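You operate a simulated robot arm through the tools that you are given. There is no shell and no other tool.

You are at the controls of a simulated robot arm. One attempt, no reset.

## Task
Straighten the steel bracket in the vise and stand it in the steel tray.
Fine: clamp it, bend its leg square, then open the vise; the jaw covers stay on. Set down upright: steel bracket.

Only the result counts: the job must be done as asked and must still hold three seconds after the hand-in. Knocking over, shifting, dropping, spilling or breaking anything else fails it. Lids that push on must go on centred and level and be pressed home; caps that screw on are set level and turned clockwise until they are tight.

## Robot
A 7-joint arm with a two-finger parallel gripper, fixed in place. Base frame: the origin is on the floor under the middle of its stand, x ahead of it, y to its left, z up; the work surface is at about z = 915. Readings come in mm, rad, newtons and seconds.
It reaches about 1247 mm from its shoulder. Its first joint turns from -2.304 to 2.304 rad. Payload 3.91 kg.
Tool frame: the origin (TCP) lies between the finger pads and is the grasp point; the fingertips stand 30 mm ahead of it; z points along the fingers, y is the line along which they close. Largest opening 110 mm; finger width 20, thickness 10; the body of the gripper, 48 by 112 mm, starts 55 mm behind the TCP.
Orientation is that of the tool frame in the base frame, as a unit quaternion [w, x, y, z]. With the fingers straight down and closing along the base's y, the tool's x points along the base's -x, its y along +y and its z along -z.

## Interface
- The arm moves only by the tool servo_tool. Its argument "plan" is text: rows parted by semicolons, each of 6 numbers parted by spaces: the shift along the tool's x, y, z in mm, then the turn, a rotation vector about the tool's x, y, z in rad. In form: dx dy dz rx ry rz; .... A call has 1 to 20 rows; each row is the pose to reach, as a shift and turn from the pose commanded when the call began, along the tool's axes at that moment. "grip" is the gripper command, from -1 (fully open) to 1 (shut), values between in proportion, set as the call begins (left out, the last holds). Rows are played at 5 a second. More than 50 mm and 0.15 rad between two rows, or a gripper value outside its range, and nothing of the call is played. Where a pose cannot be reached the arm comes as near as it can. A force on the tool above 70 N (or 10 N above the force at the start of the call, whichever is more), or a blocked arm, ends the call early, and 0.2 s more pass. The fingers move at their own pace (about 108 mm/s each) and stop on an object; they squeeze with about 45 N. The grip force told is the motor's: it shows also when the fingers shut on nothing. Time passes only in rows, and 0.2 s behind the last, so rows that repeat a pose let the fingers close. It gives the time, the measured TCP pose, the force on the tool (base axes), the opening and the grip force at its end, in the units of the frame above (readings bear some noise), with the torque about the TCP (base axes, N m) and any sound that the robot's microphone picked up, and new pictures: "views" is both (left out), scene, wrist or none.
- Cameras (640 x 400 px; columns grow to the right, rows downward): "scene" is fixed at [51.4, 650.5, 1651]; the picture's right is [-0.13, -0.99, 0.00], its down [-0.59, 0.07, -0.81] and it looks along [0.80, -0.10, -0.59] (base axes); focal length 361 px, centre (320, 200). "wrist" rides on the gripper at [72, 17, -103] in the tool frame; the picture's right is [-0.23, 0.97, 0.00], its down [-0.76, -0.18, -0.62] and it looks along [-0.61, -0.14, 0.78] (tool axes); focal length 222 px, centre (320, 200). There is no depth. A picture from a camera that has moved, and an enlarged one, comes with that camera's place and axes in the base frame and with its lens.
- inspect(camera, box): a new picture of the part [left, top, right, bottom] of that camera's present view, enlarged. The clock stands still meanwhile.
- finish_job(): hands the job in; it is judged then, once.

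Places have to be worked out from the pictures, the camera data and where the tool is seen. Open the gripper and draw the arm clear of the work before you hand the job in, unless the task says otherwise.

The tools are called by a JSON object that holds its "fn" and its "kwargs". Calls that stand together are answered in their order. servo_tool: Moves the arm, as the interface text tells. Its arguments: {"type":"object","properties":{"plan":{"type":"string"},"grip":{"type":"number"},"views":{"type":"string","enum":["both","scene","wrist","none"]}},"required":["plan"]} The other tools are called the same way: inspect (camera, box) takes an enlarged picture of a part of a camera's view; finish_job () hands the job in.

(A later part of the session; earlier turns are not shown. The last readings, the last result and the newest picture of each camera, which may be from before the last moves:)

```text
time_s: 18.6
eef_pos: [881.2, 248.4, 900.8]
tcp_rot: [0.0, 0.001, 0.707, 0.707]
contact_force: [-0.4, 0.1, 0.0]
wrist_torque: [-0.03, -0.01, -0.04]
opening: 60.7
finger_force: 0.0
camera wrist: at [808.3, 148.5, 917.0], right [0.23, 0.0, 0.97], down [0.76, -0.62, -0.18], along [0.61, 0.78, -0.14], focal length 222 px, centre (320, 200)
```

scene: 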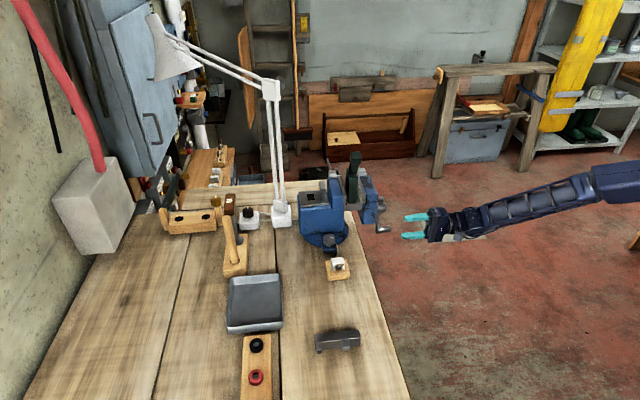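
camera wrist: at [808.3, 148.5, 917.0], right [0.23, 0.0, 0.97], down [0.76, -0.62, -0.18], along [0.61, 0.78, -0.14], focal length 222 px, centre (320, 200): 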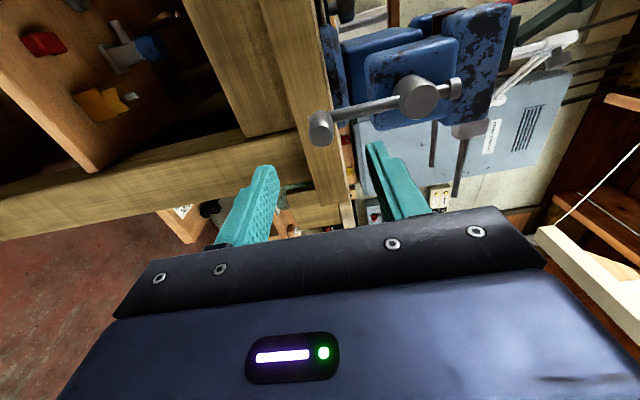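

The handle lines up with the TCP in height. I zoom in on both views to set the depth and x before closing on it.

{"fn": "inspect", "kwargs": {"camera": "wrist", "box": [270, 60, 490, 220]}}

{"fn": "inspect", "kwargs": {"camera": "scene", "box": [345, 170, 475, 255]}}

```text
2.50 times, centred on (380, 140) of wrist
camera zoom: at [808.3, 148.5, 917.0], right [0.23, 0.0, 0.97], down [0.76, -0.62, -0.18], along [0.61, 0.78, -0.14], focal length 555 px, centre (170, 350)
```

zoom: 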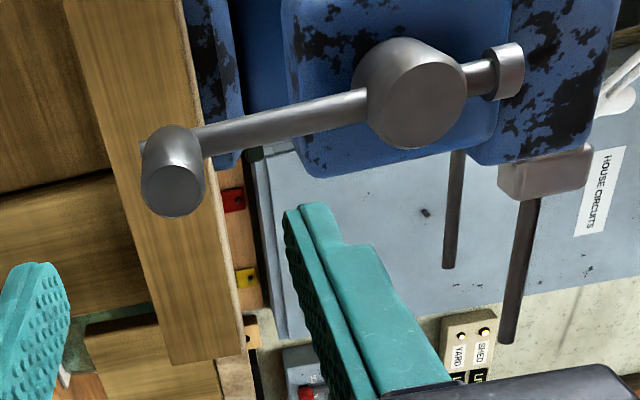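

```text
4.71 times, centred on (410, 212) of scene
camera zoom: at [51.4, 650.5, 1651.0], right [-0.13, -0.99, 0.0], down [-0.59, 0.07, -0.81], along [0.8, -0.1, -0.59], focal length 1698 px, centre (-104, 141)
```

zoom: 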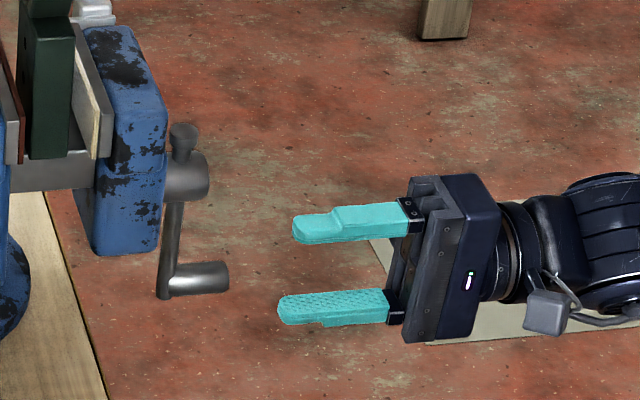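

The handle end is near (878.5, 321, 900), with a diameter of about 23 mm and an axis-to-handle radius of about 87 mm. I advance so the open fingers straddle the handle.

{"fn": "servo_tool", "kwargs": {"plan": "1 0 25 0 0 0; 2 0 50 0 0 0; 2.7 -0.8 71.6 0 0 0; 2.7 -0.8 71.6 0 0 0", "views": "both"}}

{"fn": "inspect", "kwargs": {"camera": "wrist", "box": [220, 60, 480, 230]}}

{"fn": "inspect", "kwargs": {"camera": "scene", "box": [335, 150, 445, 255]}}

```text
time_s: 19.6
eef_pos: [877.9, 322.3, 899.4]
tcp_rot: [0.001, 0.0, 0.707, 0.707]
contact_force: [0.2, -1.5, 0.5]
wrist_torque: [0.01, 0.01, -0.01]
opening: 60.5
finger_force: 0.2
camera wrist: at [805.9, 220.8, 916.4], right [0.23, 0.0, 0.97], down [0.76, -0.62, -0.18], along [0.61, 0.78, -0.14], focal length 222 px, centre (320, 200)
```

scene: 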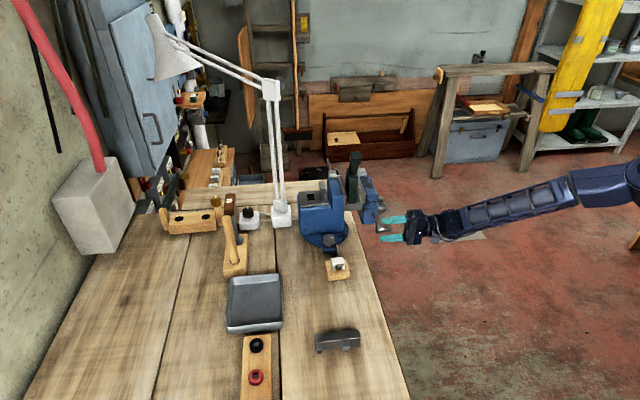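
wrist: 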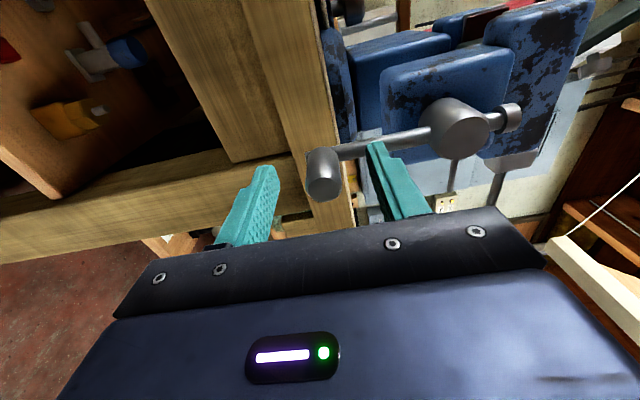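

```text
2.35 times, centred on (350, 145) of wrist
camera zoom: at [805.9, 220.8, 916.4], right [0.23, 0.0, 0.97], down [0.76, -0.62, -0.18], along [0.61, 0.78, -0.14], focal length 523 px, centre (249, 329)
```

zoom: 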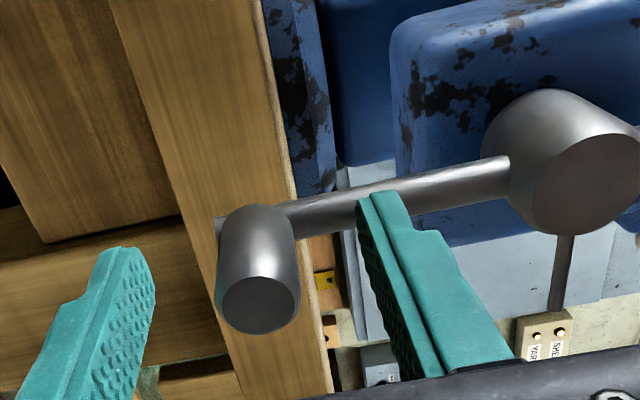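

```text
3.81 times, centred on (390, 202) of scene
camera zoom: at [51.4, 650.5, 1651.0], right [-0.13, -0.99, 0.0], down [-0.59, 0.07, -0.81], along [0.8, -0.1, -0.59], focal length 1375 px, centre (53, 190)
```

zoom: 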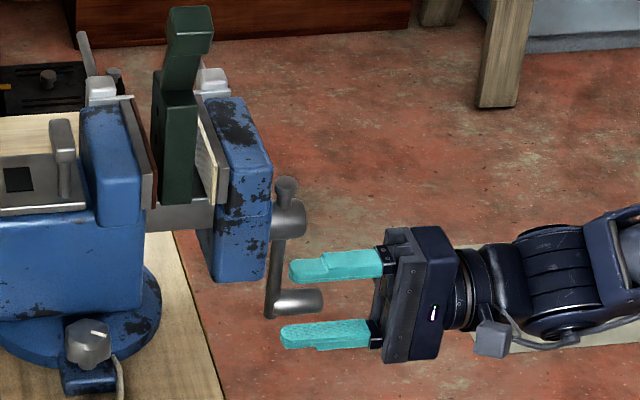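

The handle end is at about (880, 324, 901) and the hub axis at (880, 987), a radius of 86 mm. I go 4 mm deeper and close on the handle.

{"fn": "servo_tool", "kwargs": {"plan": "-2 1 4 0 0 0; -2 1 4 0 0 0; -2 1 4 0 0 0; -2 1 4 0 0 0", "grip": 1, "views": "both"}}

{"fn": "inspect", "kwargs": {"camera": "wrist", "box": [220, 40, 520, 230]}}

```text
time_s: 20.6
eef_pos: [879.7, 326.8, 901.3]
tcp_rot: [0.0, 0.0, 0.708, 0.707]
contact_force: [-1.3, -3.5, 13.4]
wrist_torque: [0.11, -0.16, 0.42]
opening: 21.5
finger_force: 44.8
camera wrist: at [808.0, 224.6, 918.1], right [0.23, 0.0, 0.97], down [0.76, -0.62, -0.18], along [0.61, 0.78, -0.14], focal length 222 px, centre (320, 200)
```

scene: 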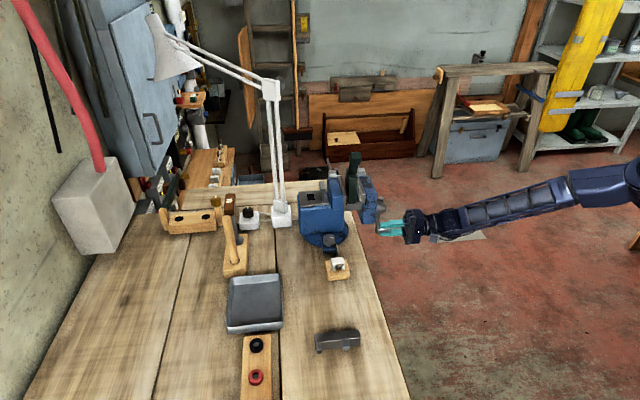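
wrist: 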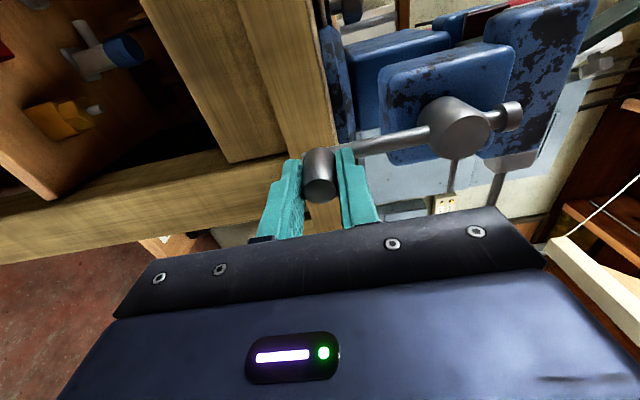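

```text
2.11 times, centred on (370, 135) of wrist
camera zoom: at [808.0, 224.6, 918.1], right [0.23, 0.0, 0.97], down [0.76, -0.62, -0.18], along [0.61, 0.78, -0.14], focal length 468 px, centre (215, 337)
```

zoom: 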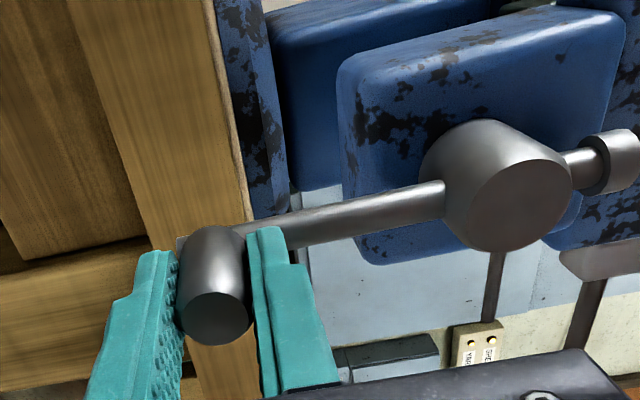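

The handle is held, with the opening reading 21.5 mm. I turn it a first small arc clockwise as seen from the handle end (bottom toward -x) and watch forces and the jaw.

{"fn": "servo_tool", "kwargs": {"plan": "17 3 0 0 0 0; 33.5 8 0 0 0 0; 48.5 16.5 0 0 0 0; 61.7 27.6 0 0 0 0; 61.7 27.6 0 0 0 0", "views": "both"}}

{"fn": "inspect", "kwargs": {"camera": "scene", "box": [290, 140, 430, 255]}}

```text
time_s: 21.8
eef_pos: [818.1, 326.7, 927.2]
tcp_rot: [-0.001, -0.001, 0.708, 0.706]
contact_force: [-25.4, -1.7, -28.0]
wrist_torque: [-0.1, 0.13, 0.9]
opening: 22.1
finger_force: 45.6
camera wrist: at [746.0, 224.9, 943.9], right [0.23, 0.0, 0.97], down [0.76, -0.62, -0.18], along [0.61, 0.78, -0.14], focal length 222 px, centre (320, 200)
```

scene: 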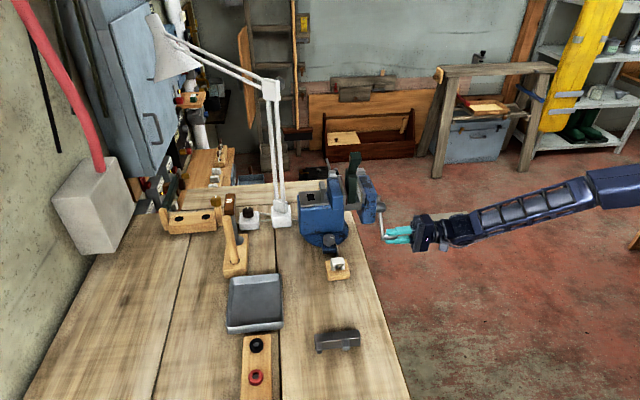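
wrist: 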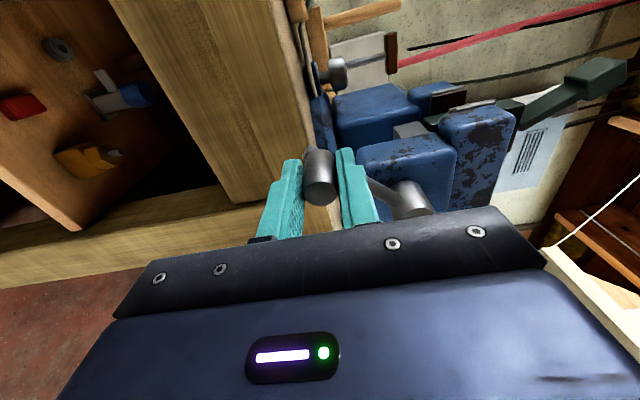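

```text
3.48 times, centred on (360, 198) of scene
camera zoom: at [51.4, 650.5, 1651.0], right [-0.13, -0.99, 0.0], down [-0.59, 0.07, -0.81], along [0.8, -0.1, -0.59], focal length 1255 px, centre (181, 209)
```

zoom: 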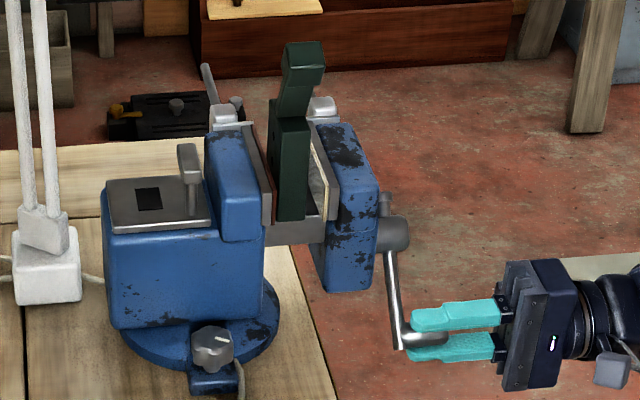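

The crank turns easily; the load of about 38 N is mainly radial, so my circle is slightly off. I refit the axis to about (876.5, 989.5) with a radius of 87 and continue another arc.

{"fn": "servo_tool", "kwargs": {"plan": "1.5 -1.7 0 0 0 0; 13 11.4 0 0 0 0; 21.7 26.5 0 0 0 0; 27.2 43 0 0 0 0; 29.3 62.1 0 0 0 0; 29.3 62.1 0 0 0 0", "views": "both"}}

{"fn": "inspect", "kwargs": {"camera": "scene", "box": [290, 140, 430, 255]}}

```text
time_s: 23.2
eef_pos: [791.7, 327.6, 990.8]
tcp_rot: [0.001, -0.001, 0.707, 0.707]
contact_force: [0.1, 0.6, -1.4]
wrist_torque: [-0.05, 0.15, 0.22]
opening: 21.5
finger_force: 44.9
camera wrist: at [718.0, 224.8, 1006.9], right [0.23, 0.0, 0.97], down [0.76, -0.62, -0.18], along [0.61, 0.78, -0.14], focal length 222 px, centre (320, 200)
```

scene: 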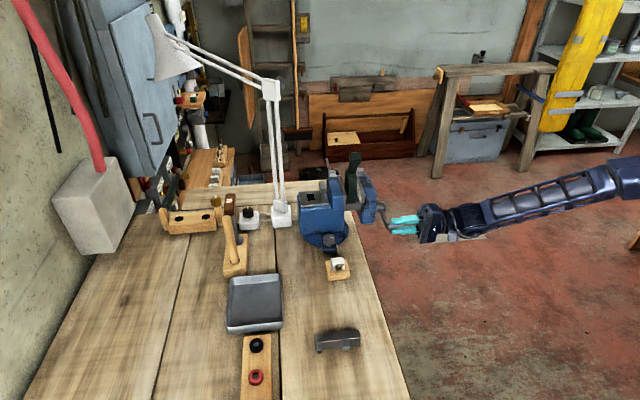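
wrist: 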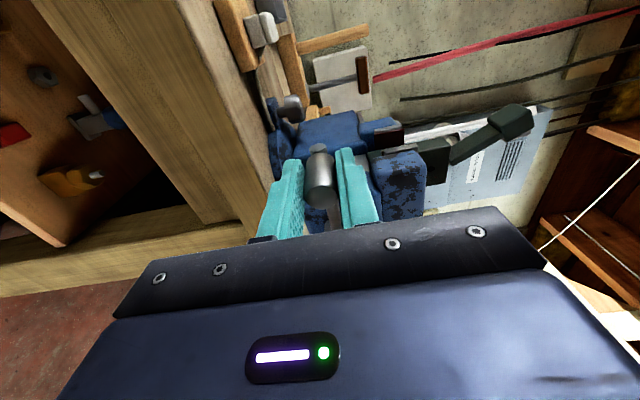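

```text
3.48 times, centred on (360, 198) of scene
camera zoom: at [51.4, 650.5, 1651.0], right [-0.13, -0.99, 0.0], down [-0.59, 0.07, -0.81], along [0.8, -0.1, -0.59], focal length 1255 px, centre (181, 209)
```

zoom: 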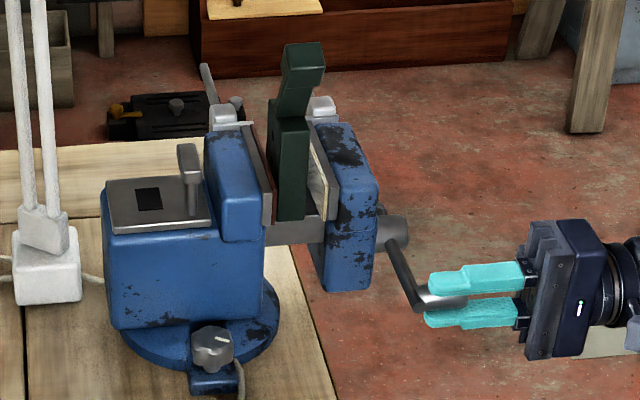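

Forces are near zero, so the fit is good. I continue three quarters of a turn over the top and back to the bottom.

{"fn": "servo_tool", "kwargs": {"plan": "-2.7 21.5 0 0 0 0; -10.6 41.7 0 0 0 0; -23.4 59.4 0 0 0 0; -40 73.3 0 0 0 0; -59.6 82.7 0 0 0 0; -81 87 0 0 0 0; -102.7 85.8 0 0 0 0; -123.4 79.3 0 0 0 0; -141.9 67.9 0 0 0 0; -157 52.2 0 0 0 0; -167.8 33.3 0 0 0 0; -173.5 12.4 0 0 0 0; -173.9 -9.4 0 0 0 0; -168.9 -30.5 0 0 0 0; -158.8 -49.8 0 0 0 0; -144.2 -65.9 0 0 0 0; -126.2 -78 0 0 0 0; -105.7 -85.2 0 0 0 0; -87.2 -87.2 0 0 0 0; -87.2 -87.2 0 0 0 0", "views": "both"}}

{"fn": "inspect", "kwargs": {"camera": "scene", "box": [290, 140, 430, 255]}}

{"fn": "inspect", "kwargs": {"camera": "wrist", "box": [220, 40, 520, 230]}}

```text
time_s: 25.3
eef_pos: [939.9, 329.6, 1063.6]
tcp_rot: [0.003, -0.002, 0.704, 0.711]
contact_force: [0.9, 11.6, 7.3]
wrist_torque: [-1.16, 0.17, -0.84]
opening: 22.1
finger_force: 45.2
stopped in row 10: the force on the tool passed its limit at 79 N (the readings are from after the stop); the commanded pose is now the measured one
camera wrist: at [866.0, 226.7, 1078.0], right [0.22, -0.01, 0.98], down [0.76, -0.62, -0.18], along [0.61, 0.78, -0.13], focal length 222 px, centre (320, 200)
```

scene: 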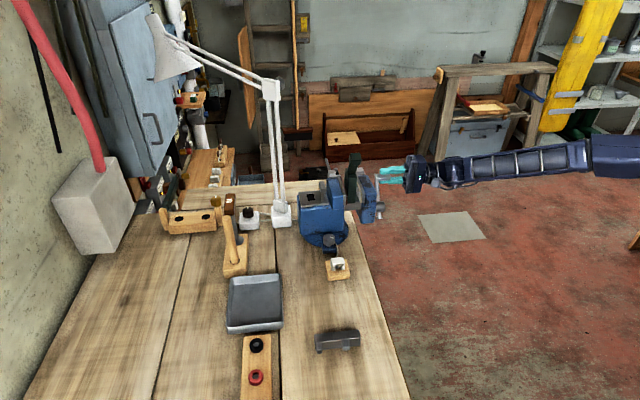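
wrist: 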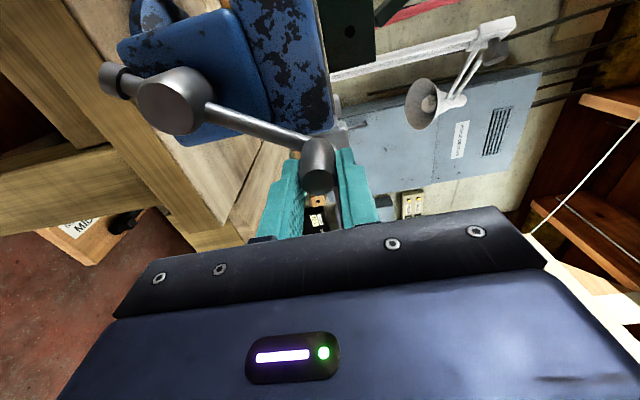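

```text
3.48 times, centred on (360, 198) of scene
camera zoom: at [51.4, 650.5, 1651.0], right [-0.13, -0.99, 0.0], down [-0.59, 0.07, -0.81], along [0.8, -0.1, -0.59], focal length 1255 px, centre (181, 209)
```

zoom: 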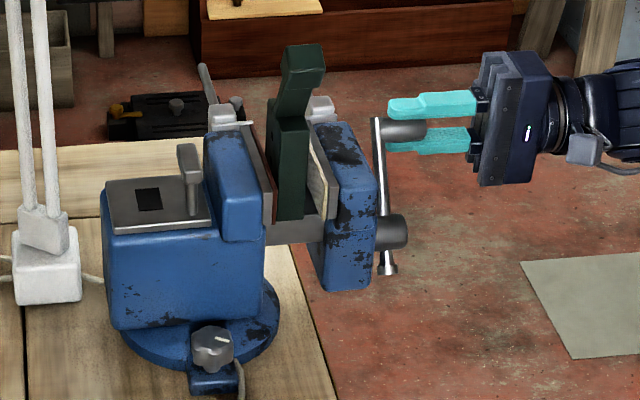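

```text
2.11 times, centred on (370, 135) of wrist
camera zoom: at [866.0, 226.7, 1078.0], right [0.22, -0.01, 0.98], down [0.76, -0.62, -0.18], along [0.61, 0.78, -0.13], focal length 468 px, centre (215, 337)
```

zoom: 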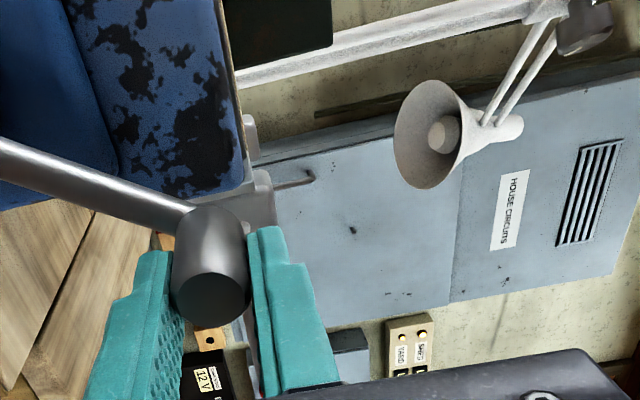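

The crank drags the tool toward +y, so this direction does close the vise. My circle was a little small: refitting gives an axis of (880, 991.5) and a radius of 89.5. The pin now sits off-centre in the fingers, so I open slightly, re-centre on it and grip again.

{"fn": "servo_tool", "kwargs": {"plan": "0 0 0 0 0 0; 0 0 0 0 0 0; 4 0 1 0 0 0; 6.5 0.5 2 0 0 0; 6.5 0.5 2 0 0 0", "grip": 0.3, "views": "wrist"}}

{"fn": "inspect", "kwargs": {"camera": "wrist", "box": [220, 80, 420, 230]}}

```text
time_s: 26.5
eef_pos: [933.5, 329.5, 1062.1]
tcp_rot: [0.002, 0.0, 0.704, 0.711]
contact_force: [-1.0, 0.6, 1.0]
wrist_torque: [-0.01, -0.03, -0.02]
opening: 38.3
finger_force: 0.2
camera wrist: at [860.1, 227.5, 1077.9], right [0.22, -0.01, 0.98], down [0.76, -0.62, -0.18], along [0.61, 0.78, -0.13], focal length 222 px, centre (320, 200)
```

wrist: 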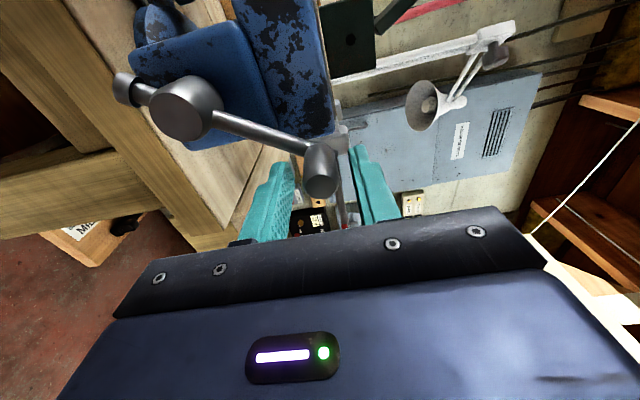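

```text
2.67 times, centred on (320, 155) of wrist
camera zoom: at [860.1, 227.5, 1077.9], right [0.22, -0.01, 0.98], down [0.76, -0.62, -0.18], along [0.61, 0.78, -0.13], focal length 592 px, centre (320, 320)
```

zoom: 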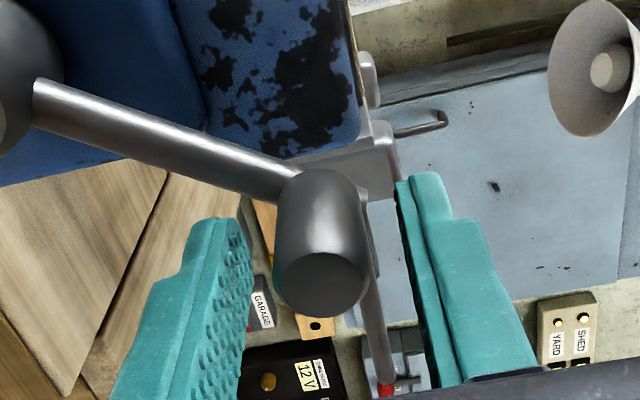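

The pin end is now centred at the TCP, and it has moved in about 5 mm. I re-grip 3 mm deeper and turn most of a revolution along the refitted circle, drifting toward +y with the screw.

{"fn": "servo_tool", "kwargs": {"plan": "1 -0.5 3 0 0 0; 1 -0.5 3 0 0 0; 1 -0.5 3 0 0 0; -14 -13.8 3.2 0 0 0; -26.3 -32.3 3.5 0 0 0; -33.6 -53.2 3.7 0 0 0; -35.5 -75.3 4 0 0 0; -31.9 -97.2 4.2 0 0 0; -23 -117.6 4.5 0 0 0; -9.4 -135.1 4.7 0 0 0; 8.2 -148.6 5 0 0 0; 28.5 -157.5 5.2 0 0 0; 50.4 -160.9 5.5 0 0 0; 72.5 -158.9 5.7 0 0 0; 93.5 -151.5 6 0 0 0; 111.9 -139.1 6.2 0 0 0; 126.7 -122.5 6.5 0 0 0; 136.9 -102.8 6.7 0 0 0; 141.9 -81.2 7 0 0 0; 141.9 -81.2 7 0 0 0", "grip": 1, "views": "both"}}

{"fn": "inspect", "kwargs": {"camera": "scene", "box": [290, 140, 430, 255]}}

{"fn": "inspect", "kwargs": {"camera": "wrist", "box": [220, 80, 420, 230]}}

```text
time_s: 30.7
eef_pos: [791.2, 338.1, 980.9]
tcp_rot: [0.003, -0.002, 0.704, 0.71]
contact_force: [0.4, 0.0, -0.1]
wrist_torque: [0.0, -0.01, 0.05]
opening: 0.0
finger_force: 37.6
camera wrist: at [718.4, 236.3, 995.8], right [0.22, -0.01, 0.98], down [0.76, -0.62, -0.18], along [0.61, 0.78, -0.13], focal length 222 px, centre (320, 200)
```

scene: 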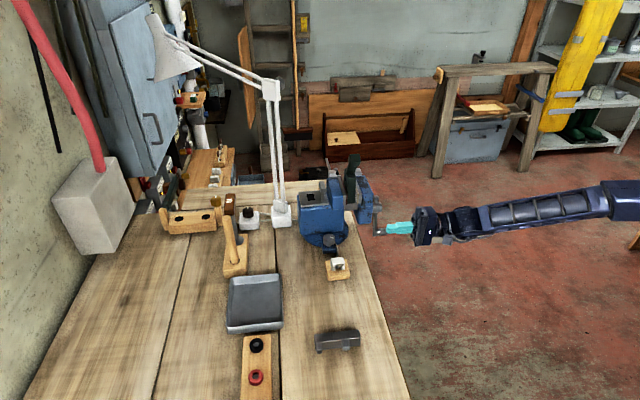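
wrist: 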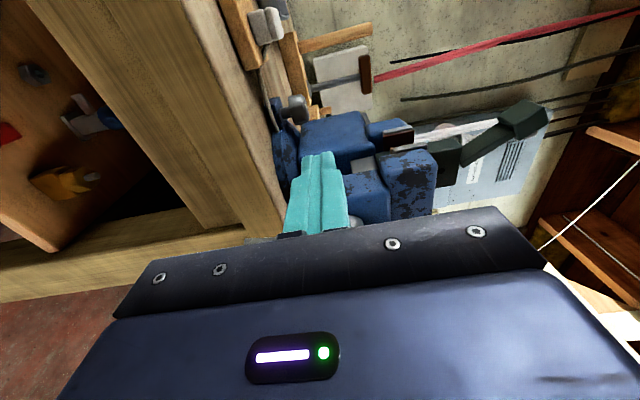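

```text
3.48 times, centred on (360, 198) of scene
camera zoom: at [51.4, 650.5, 1651.0], right [-0.13, -0.99, 0.0], down [-0.59, 0.07, -0.81], along [0.8, -0.1, -0.59], focal length 1255 px, centre (181, 209)
```

zoom: 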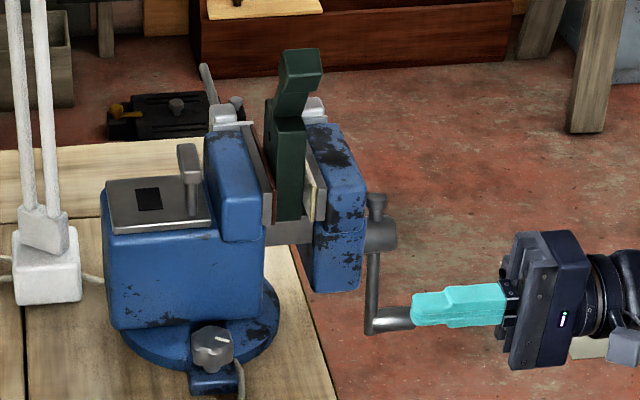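

```text
2.67 times, centred on (320, 155) of wrist
camera zoom: at [718.4, 236.3, 995.8], right [0.22, -0.01, 0.98], down [0.76, -0.62, -0.18], along [0.61, 0.78, -0.13], focal length 592 px, centre (320, 320)
```

zoom: 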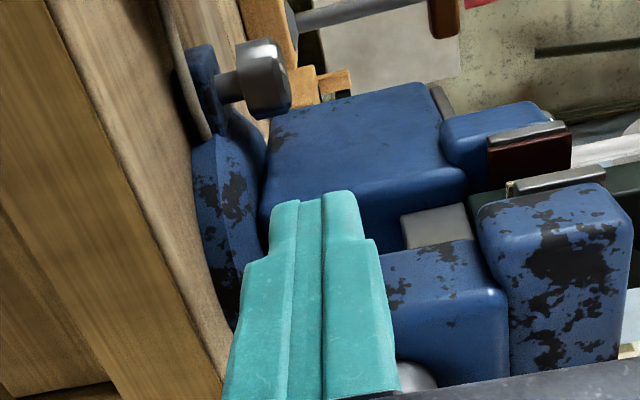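

The pin slid out of the fingers because the screw advances a lot, roughly 13 mm per turn. The crank is back near the bottom and the moving jaw is now close to the bracket. I back out, return in front of the handle and look.

{"fn": "servo_tool", "kwargs": {"plan": "0 0 -40 0 0 0; 0 0 -80 0 0 0; -30 -27 -80 0.004 0 0; -60 -54 -80 0.008 0 0; -89 -80 -80 0.009 0 0; -89 -80 -80 0.009 0 0", "grip": -0.1, "views": "both"}}

{"fn": "inspect", "kwargs": {"camera": "wrist", "box": [270, 60, 490, 220]}}

{"fn": "inspect", "kwargs": {"camera": "scene", "box": [310, 140, 420, 250]}}

```text
time_s: 32.1
eef_pos: [880.4, 258.3, 900.9]
tcp_rot: [0.003, -0.003, 0.708, 0.707]
contact_force: [0.9, 0.4, -0.4]
wrist_torque: [-0.02, 0.03, -0.03]
opening: 60.5
finger_force: 0.1
camera wrist: at [806.9, 155.3, 916.0], right [0.22, 0.0, 0.98], down [0.76, -0.62, -0.17], along [0.61, 0.78, -0.14], focal length 222 px, centre (320, 200)
```

scene: 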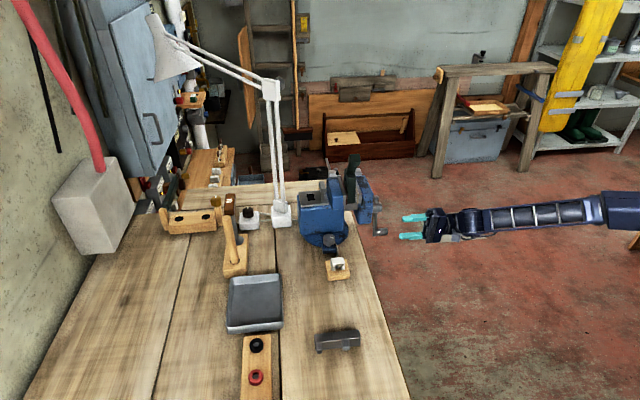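
wrist: 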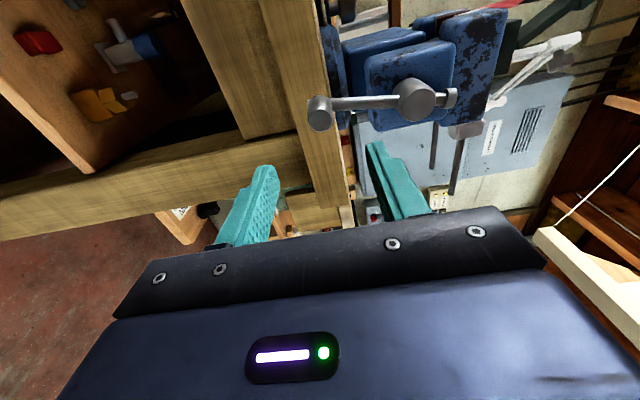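

```text
2.50 times, centred on (380, 140) of wrist
camera zoom: at [806.9, 155.3, 916.0], right [0.22, 0.0, 0.98], down [0.76, -0.62, -0.17], along [0.61, 0.78, -0.14], focal length 555 px, centre (170, 350)
```

zoom: 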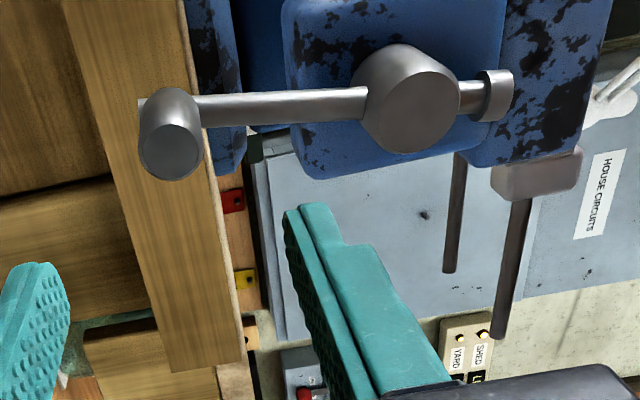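

```text
3.64 times, centred on (365, 195) of scene
camera zoom: at [51.4, 650.5, 1651.0], right [-0.13, -0.99, 0.0], down [-0.59, 0.07, -0.81], along [0.8, -0.1, -0.59], focal length 1312 px, centre (156, 218)
```

zoom: 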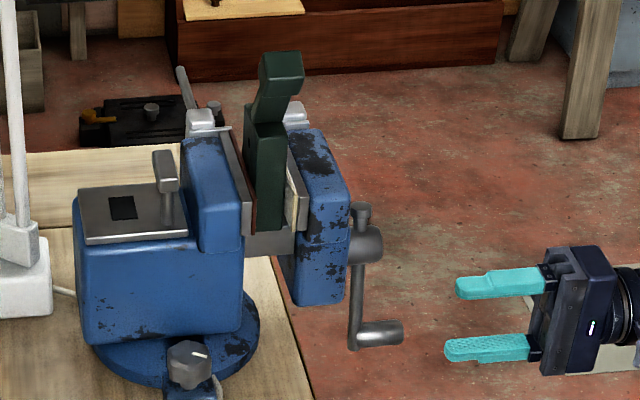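

The handle is now at about (869.5, 335, 902), with the screw pitch near 10 mm per turn. I approach, grip deeper this time, and then turn while following in +y.

{"fn": "servo_tool", "kwargs": {"plan": "11 1 27 0 0 0; 11 1 54 0 0 0; 11 1 80.5 0 0 0; 11 1 80.5 0 0 0", "grip": -0.1, "views": "wrist"}}

{"fn": "inspect", "kwargs": {"camera": "wrist", "box": [220, 80, 420, 230]}}

```text
time_s: 33.1
eef_pos: [869.1, 339.2, 900.8]
tcp_rot: [0.003, -0.002, 0.707, 0.707]
contact_force: [0.8, -0.1, 0.8]
wrist_torque: [-0.03, 0.0, 0.0]
opening: 60.7
finger_force: 0.1
camera wrist: at [796.0, 237.4, 916.5], right [0.22, 0.0, 0.98], down [0.76, -0.63, -0.17], along [0.61, 0.78, -0.14], focal length 222 px, centre (320, 200)
```

wrist: 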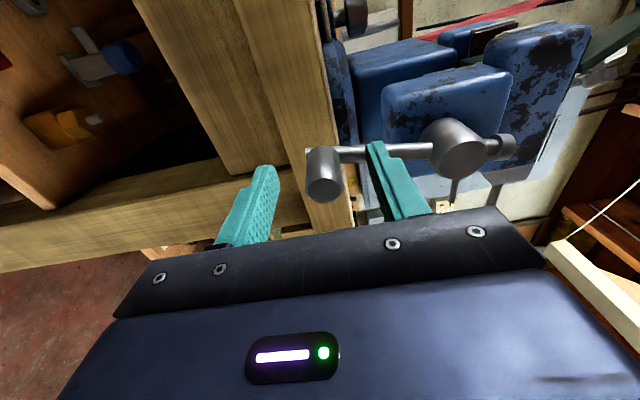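

```text
2.67 times, centred on (320, 155) of wrist
camera zoom: at [796.0, 237.4, 916.5], right [0.22, 0.0, 0.98], down [0.76, -0.63, -0.17], along [0.61, 0.78, -0.14], focal length 592 px, centre (320, 320)
```

zoom: 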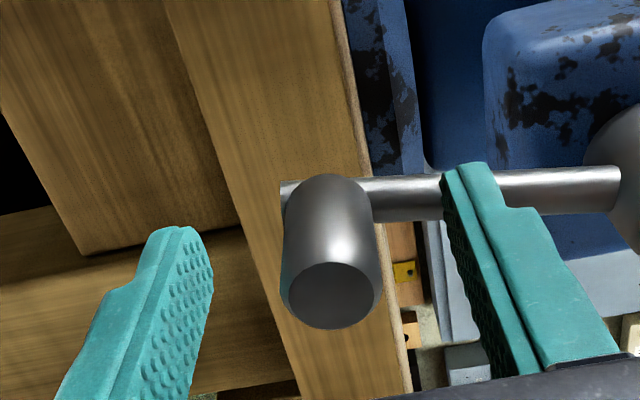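

The pin end is about level with the TCP. I go 4 mm deeper, centre on it, close, and then turn.

{"fn": "servo_tool", "kwargs": {"plan": "-1.5 1.5 4 0 0 0; -1.5 1.5 4 0 0 0; -1.5 1.5 4 0 0 0; -1.5 1.5 4 0 0 0", "grip": 1, "views": "none"}}

```text
time_s: 34.1
eef_pos: [872.1, 341.3, 903.1]
tcp_rot: [0.004, -0.001, 0.707, 0.707]
contact_force: [2.7, -10.4, 7.1]
wrist_torque: [0.01, 0.11, -0.54]
opening: 21.9
finger_force: 45.3
```

The handle is held firmly again. I turn about 2 rad, following the screw.

{"fn": "servo_tool", "kwargs": {"plan": "10.5 2 -0.5 0 0 0; 21.5 4.7 0 0 0 0; 41.2 14.6 0.5 0 0 0; 57.9 29 1 0 0 0; 70.5 47.2 1.5 0 0 0; 78.2 67.9 2 0 0 0; 80.5 89.8 2.5 0 0 0; 77.3 111.6 3 0 0 0; 68.8 132 3.5 0 0 0; 68.8 132 3.5 0 0 0", "views": "both"}}

{"fn": "inspect", "kwargs": {"camera": "scene", "box": [310, 140, 420, 250]}}

{"fn": "inspect", "kwargs": {"camera": "wrist", "box": [220, 60, 540, 230]}}

```text
time_s: 36.3
eef_pos: [802.8, 346.2, 1033.3]
tcp_rot: [0.004, -0.001, 0.707, 0.707]
contact_force: [0.8, -12.5, -2.7]
wrist_torque: [-0.08, 0.23, -0.88]
opening: 21.4
finger_force: 45.3
camera wrist: at [729.5, 244.6, 1050.1], right [0.22, 0.0, 0.98], down [0.76, -0.63, -0.17], along [0.61, 0.78, -0.14], focal length 222 px, centre (320, 200)
```

scene: 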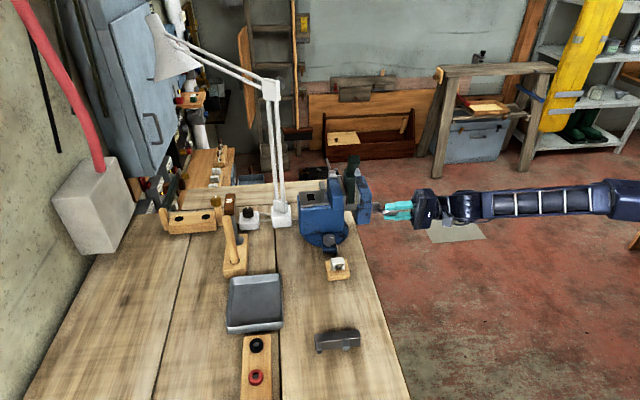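
wrist: 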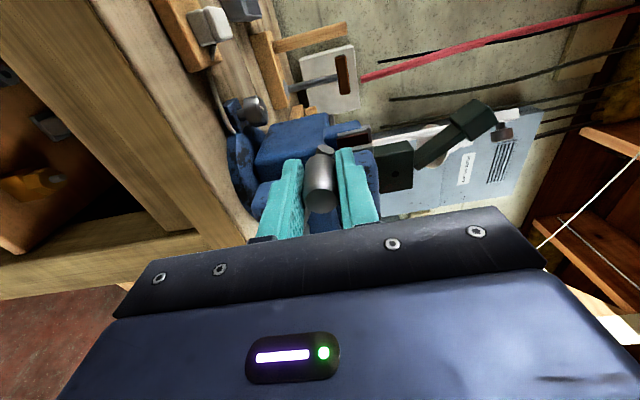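

```text
3.64 times, centred on (365, 195) of scene
camera zoom: at [51.4, 650.5, 1651.0], right [-0.13, -0.99, 0.0], down [-0.59, 0.07, -0.81], along [0.8, -0.1, -0.59], focal length 1312 px, centre (156, 218)
```

zoom: 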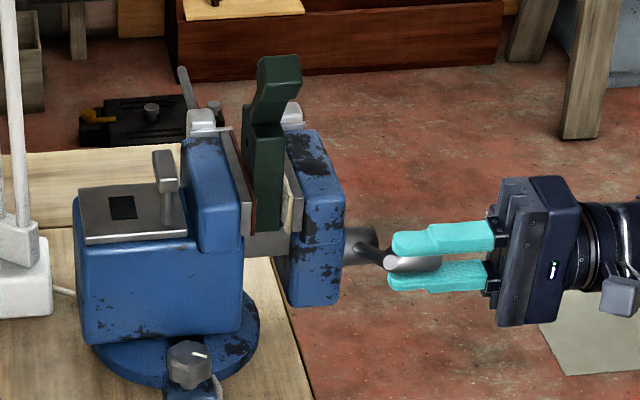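

```text
2.00 times, centred on (380, 145) of wrist
camera zoom: at [729.5, 244.6, 1050.1], right [0.22, 0.0, 0.98], down [0.76, -0.63, -0.17], along [0.61, 0.78, -0.14], focal length 444 px, centre (200, 310)
```

zoom: 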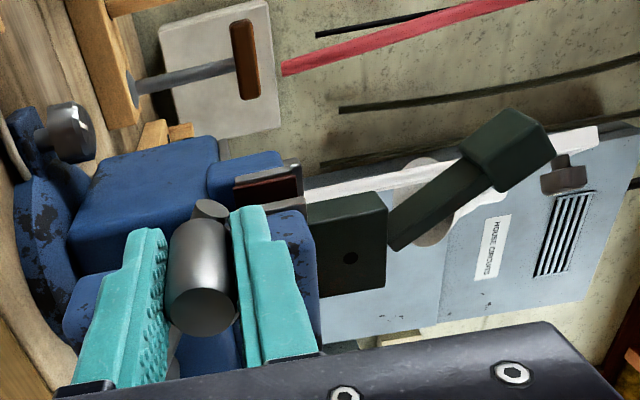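

The load is small and the moving cover is close to the plate. I continue the turn with the screw pitch of about 10 mm per revolution; the call should stop itself when the jaws clamp.

{"fn": "servo_tool", "kwargs": {"plan": "-13.2 17.7 -0.6 0 0 0; -30.4 31.5 -0.2 0 0 0; -50.5 40.6 0.2 0 0 0; -72.2 44.5 0.6 0 0 0; -94.2 42.9 1 0 0 0; -115.2 35.8 1.4 0 0 0; -133.7 23.9 1.8 0 0 0; -148.7 7.7 2.2 0 0 0; -159.2 -11.7 2.6 0 0 0; -164.6 -33.1 3 0 0 0; -164.6 -55.2 3.4 0 0 0; -159.1 -76.5 3.8 0 0 0; -148.4 -95.9 4.2 0 0 0; -133.4 -112 4.6 0 0 0; -114.7 -123.9 5 0 0 0; -93.8 -130.8 5.4 0 0 0; -76.8 -132.4 5.7 0 0 0; -76.8 -132.4 5.7 0 0 0", "views": "both"}}

{"fn": "inspect", "kwargs": {"camera": "scene", "box": [310, 140, 420, 250]}}

{"fn": "inspect", "kwargs": {"camera": "wrist", "box": [220, 60, 540, 230]}}

```text
time_s: 37.3
eef_pos: [864.8, 343.5, 1076.6]
tcp_rot: [0.004, 0.0, 0.708, 0.707]
contact_force: [1.7, -16.6, 4.4]
wrist_torque: [0.17, -0.16, -0.38]
opening: 21.6
finger_force: 45.2
stopped in row 4: the force on the tool passed its limit at 95 N (the readings are from after the stop); the commanded pose is now the measured one
camera wrist: at [791.4, 242.5, 1092.4], right [0.22, 0.0, 0.98], down [0.76, -0.63, -0.17], along [0.61, 0.78, -0.14], focal length 222 px, centre (320, 200)
```

scene: 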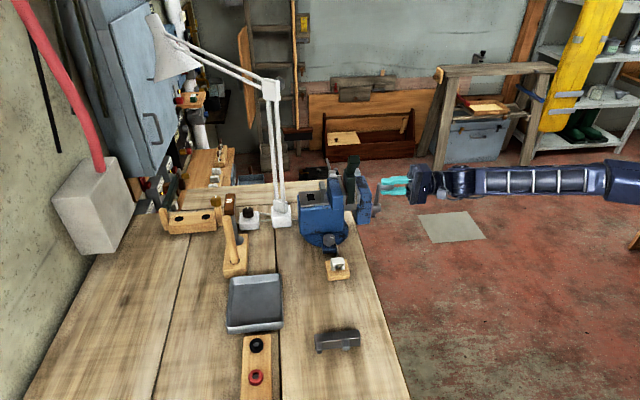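
wrist: 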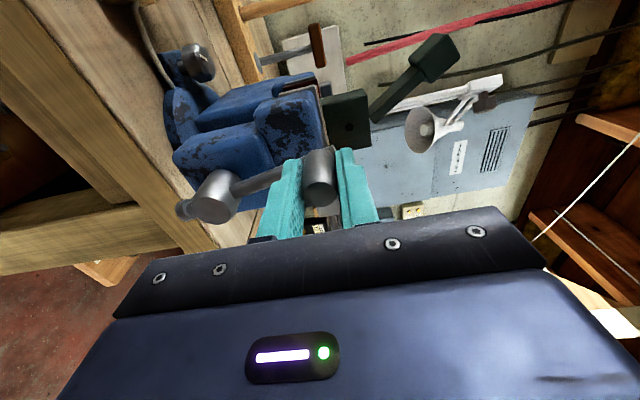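

```text
3.64 times, centred on (365, 195) of scene
camera zoom: at [51.4, 650.5, 1651.0], right [-0.13, -0.99, 0.0], down [-0.59, 0.07, -0.81], along [0.8, -0.1, -0.59], focal length 1312 px, centre (156, 218)
```

zoom: 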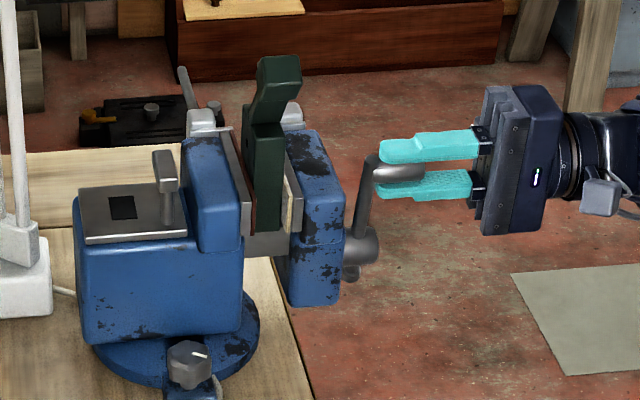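

```text
2.00 times, centred on (380, 145) of wrist
camera zoom: at [791.4, 242.5, 1092.4], right [0.22, 0.0, 0.98], down [0.76, -0.63, -0.17], along [0.61, 0.78, -0.14], focal length 444 px, centre (200, 310)
```

zoom: 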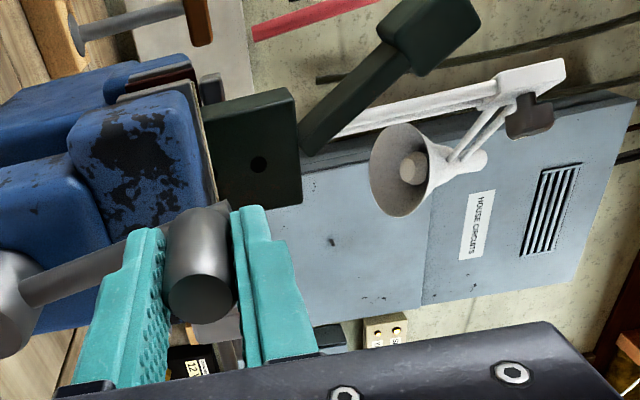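

The turn stopped at 95 N. I check whether the plate is now pinched between both covers.

{"fn": "inspect", "kwargs": {"camera": "scene", "box": [325, 150, 375, 220]}}

{"fn": "inspect", "kwargs": {"camera": "wrist", "box": [190, 60, 380, 230]}}

```text
5.71 times, centred on (350, 185) of scene
camera zoom: at [51.4, 650.5, 1651.0], right [-0.13, -0.99, 0.0], down [-0.59, 0.07, -0.81], along [0.8, -0.1, -0.59], focal length 2062 px, centre (149, 286)
```

zoom: 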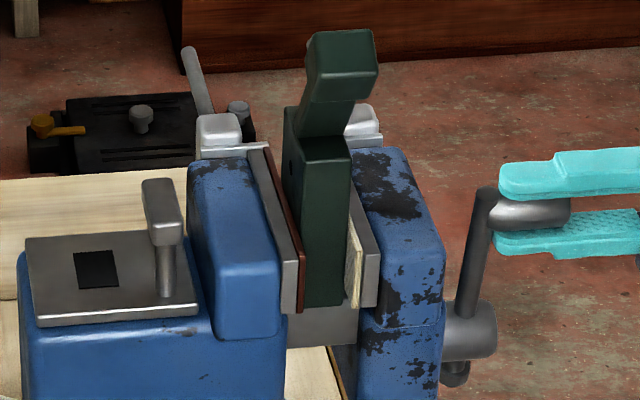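

```text
2.35 times, centred on (285, 145) of wrist
camera zoom: at [791.4, 242.5, 1092.4], right [0.22, 0.0, 0.98], down [0.76, -0.63, -0.17], along [0.61, 0.78, -0.14], focal length 523 px, centre (402, 329)
```

zoom: 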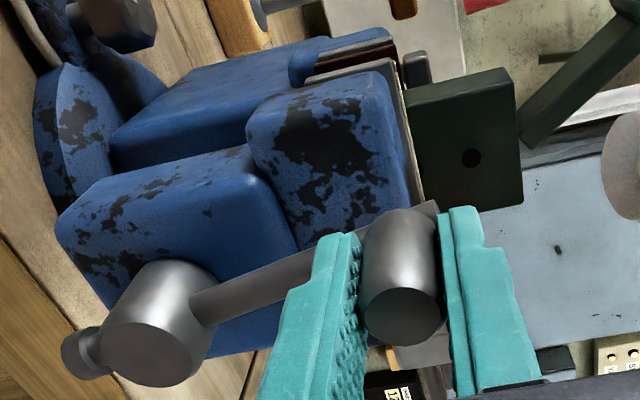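

The plate now looks pinched between both covers. I back off 2 mm in y to remove the tip contact and push the crank on a little to test whether it is truly tight.

{"fn": "servo_tool", "kwargs": {"plan": "0 0 -2 0 0 0; -8 1 -2 0 0 0; -16 1.8 -2 0 0 0; -24 2 -2 0 0 0; -24 2 -2 0 0 0", "views": "both"}}

{"fn": "inspect", "kwargs": {"camera": "scene", "box": [325, 150, 375, 220]}}

```text
time_s: 38.5
eef_pos: [887.7, 343.2, 1077.7]
tcp_rot: [0.003, 0.0, 0.707, 0.707]
contact_force: [-3.4, 10.4, -0.7]
wrist_torque: [0.17, 0.24, 0.61]
opening: 21.7
finger_force: 44.9
camera wrist: at [814.7, 241.9, 1094.0], right [0.22, 0.0, 0.97], down [0.76, -0.63, -0.17], along [0.61, 0.78, -0.14], focal length 222 px, centre (320, 200)
```

scene: 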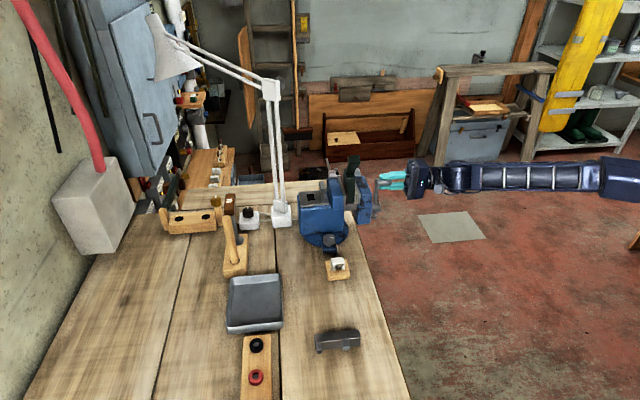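
wrist: 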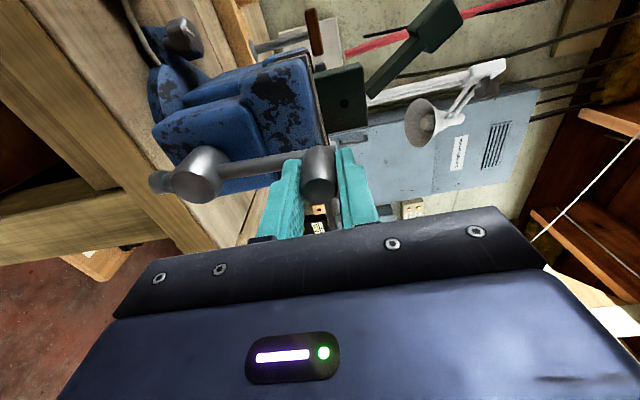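

```text
5.71 times, centred on (350, 185) of scene
camera zoom: at [51.4, 650.5, 1651.0], right [-0.13, -0.99, 0.0], down [-0.59, 0.07, -0.81], along [0.8, -0.1, -0.59], focal length 2062 px, centre (149, 286)
```

zoom: 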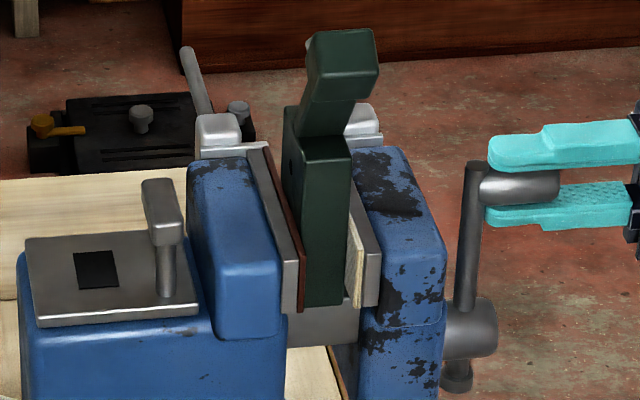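

The crank still turned easily by another 0.25 rad, so it isn't tight yet and the earlier stop came from the tips touching the crank arm. I continue with the refined circle.

{"fn": "servo_tool", "kwargs": {"plan": "-21.6 -5.1 1.4 0 0 0; -41 -15.3 1.8 0 0 0; -57.3 -30 2.2 0 0 0; -69.5 -48.2 2.6 0 0 0; -76.7 -68.9 3 0 0 0; -78.6 -90.8 3.4 0 0 0; -75.1 -112.5 3.8 0 0 0; -66.3 -132.6 4.2 0 0 0; -52.8 -149.9 4.6 0 0 0; -35.4 -163.3 5 0 0 0; -15.3 -172 5.4 0 0 0; 6.4 -175.4 5.8 0 0 0; 6.4 -175.4 5.8 0 0 0", "views": "both"}}

{"fn": "inspect", "kwargs": {"camera": "scene", "box": [325, 150, 375, 220]}}

{"fn": "inspect", "kwargs": {"camera": "wrist", "box": [190, 60, 480, 230]}}

```text
time_s: 41.2
eef_pos: [884.7, 343.5, 902.2]
tcp_rot: [0.004, 0.002, 0.707, 0.707]
contact_force: [-4.9, -19.7, 7.7]
wrist_torque: [0.41, -0.31, 1.1]
opening: 22.1
finger_force: 44.7
stopped in row 13: the force on the tool passed its limit at 77 N (the readings are from after the stop); the commanded pose is now the measured one
camera wrist: at [812.0, 242.9, 918.5], right [0.22, 0.0, 0.98], down [0.76, -0.63, -0.17], along [0.61, 0.78, -0.14], focal length 222 px, centre (320, 200)
```

scene: 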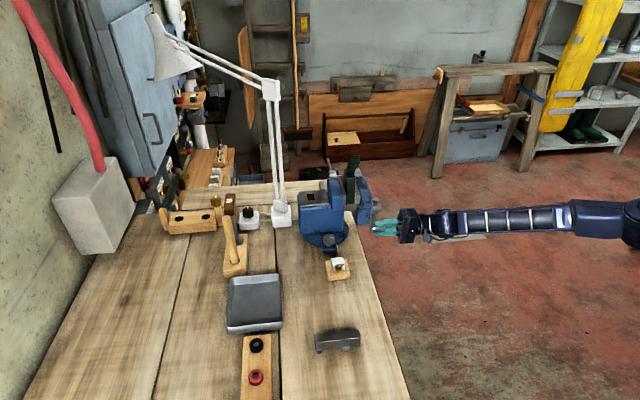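
wrist: 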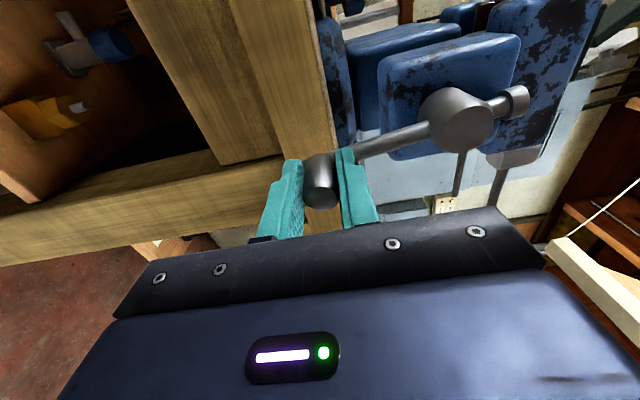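

```text
5.71 times, centred on (350, 185) of scene
camera zoom: at [51.4, 650.5, 1651.0], right [-0.13, -0.99, 0.0], down [-0.59, 0.07, -0.81], along [0.8, -0.1, -0.59], focal length 2062 px, centre (149, 286)
```

zoom: 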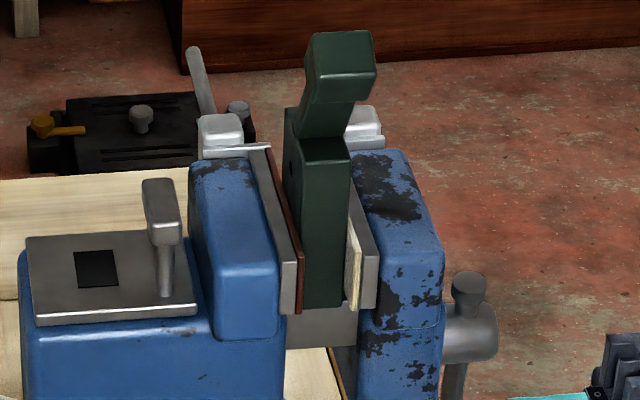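

```text
2.21 times, centred on (335, 145) of wrist
camera zoom: at [812.0, 242.9, 918.5], right [0.22, 0.0, 0.98], down [0.76, -0.63, -0.17], along [0.61, 0.78, -0.14], focal length 490 px, centre (287, 321)
```

zoom: 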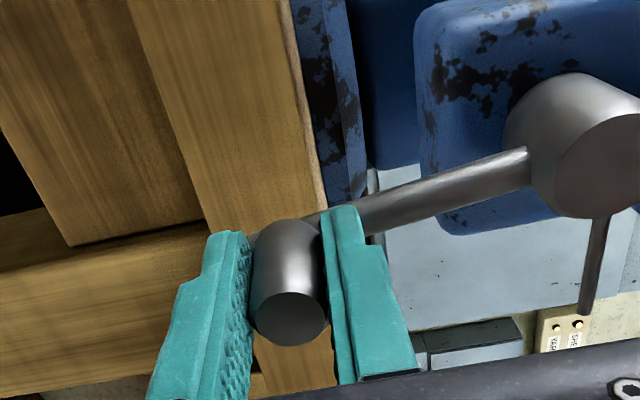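

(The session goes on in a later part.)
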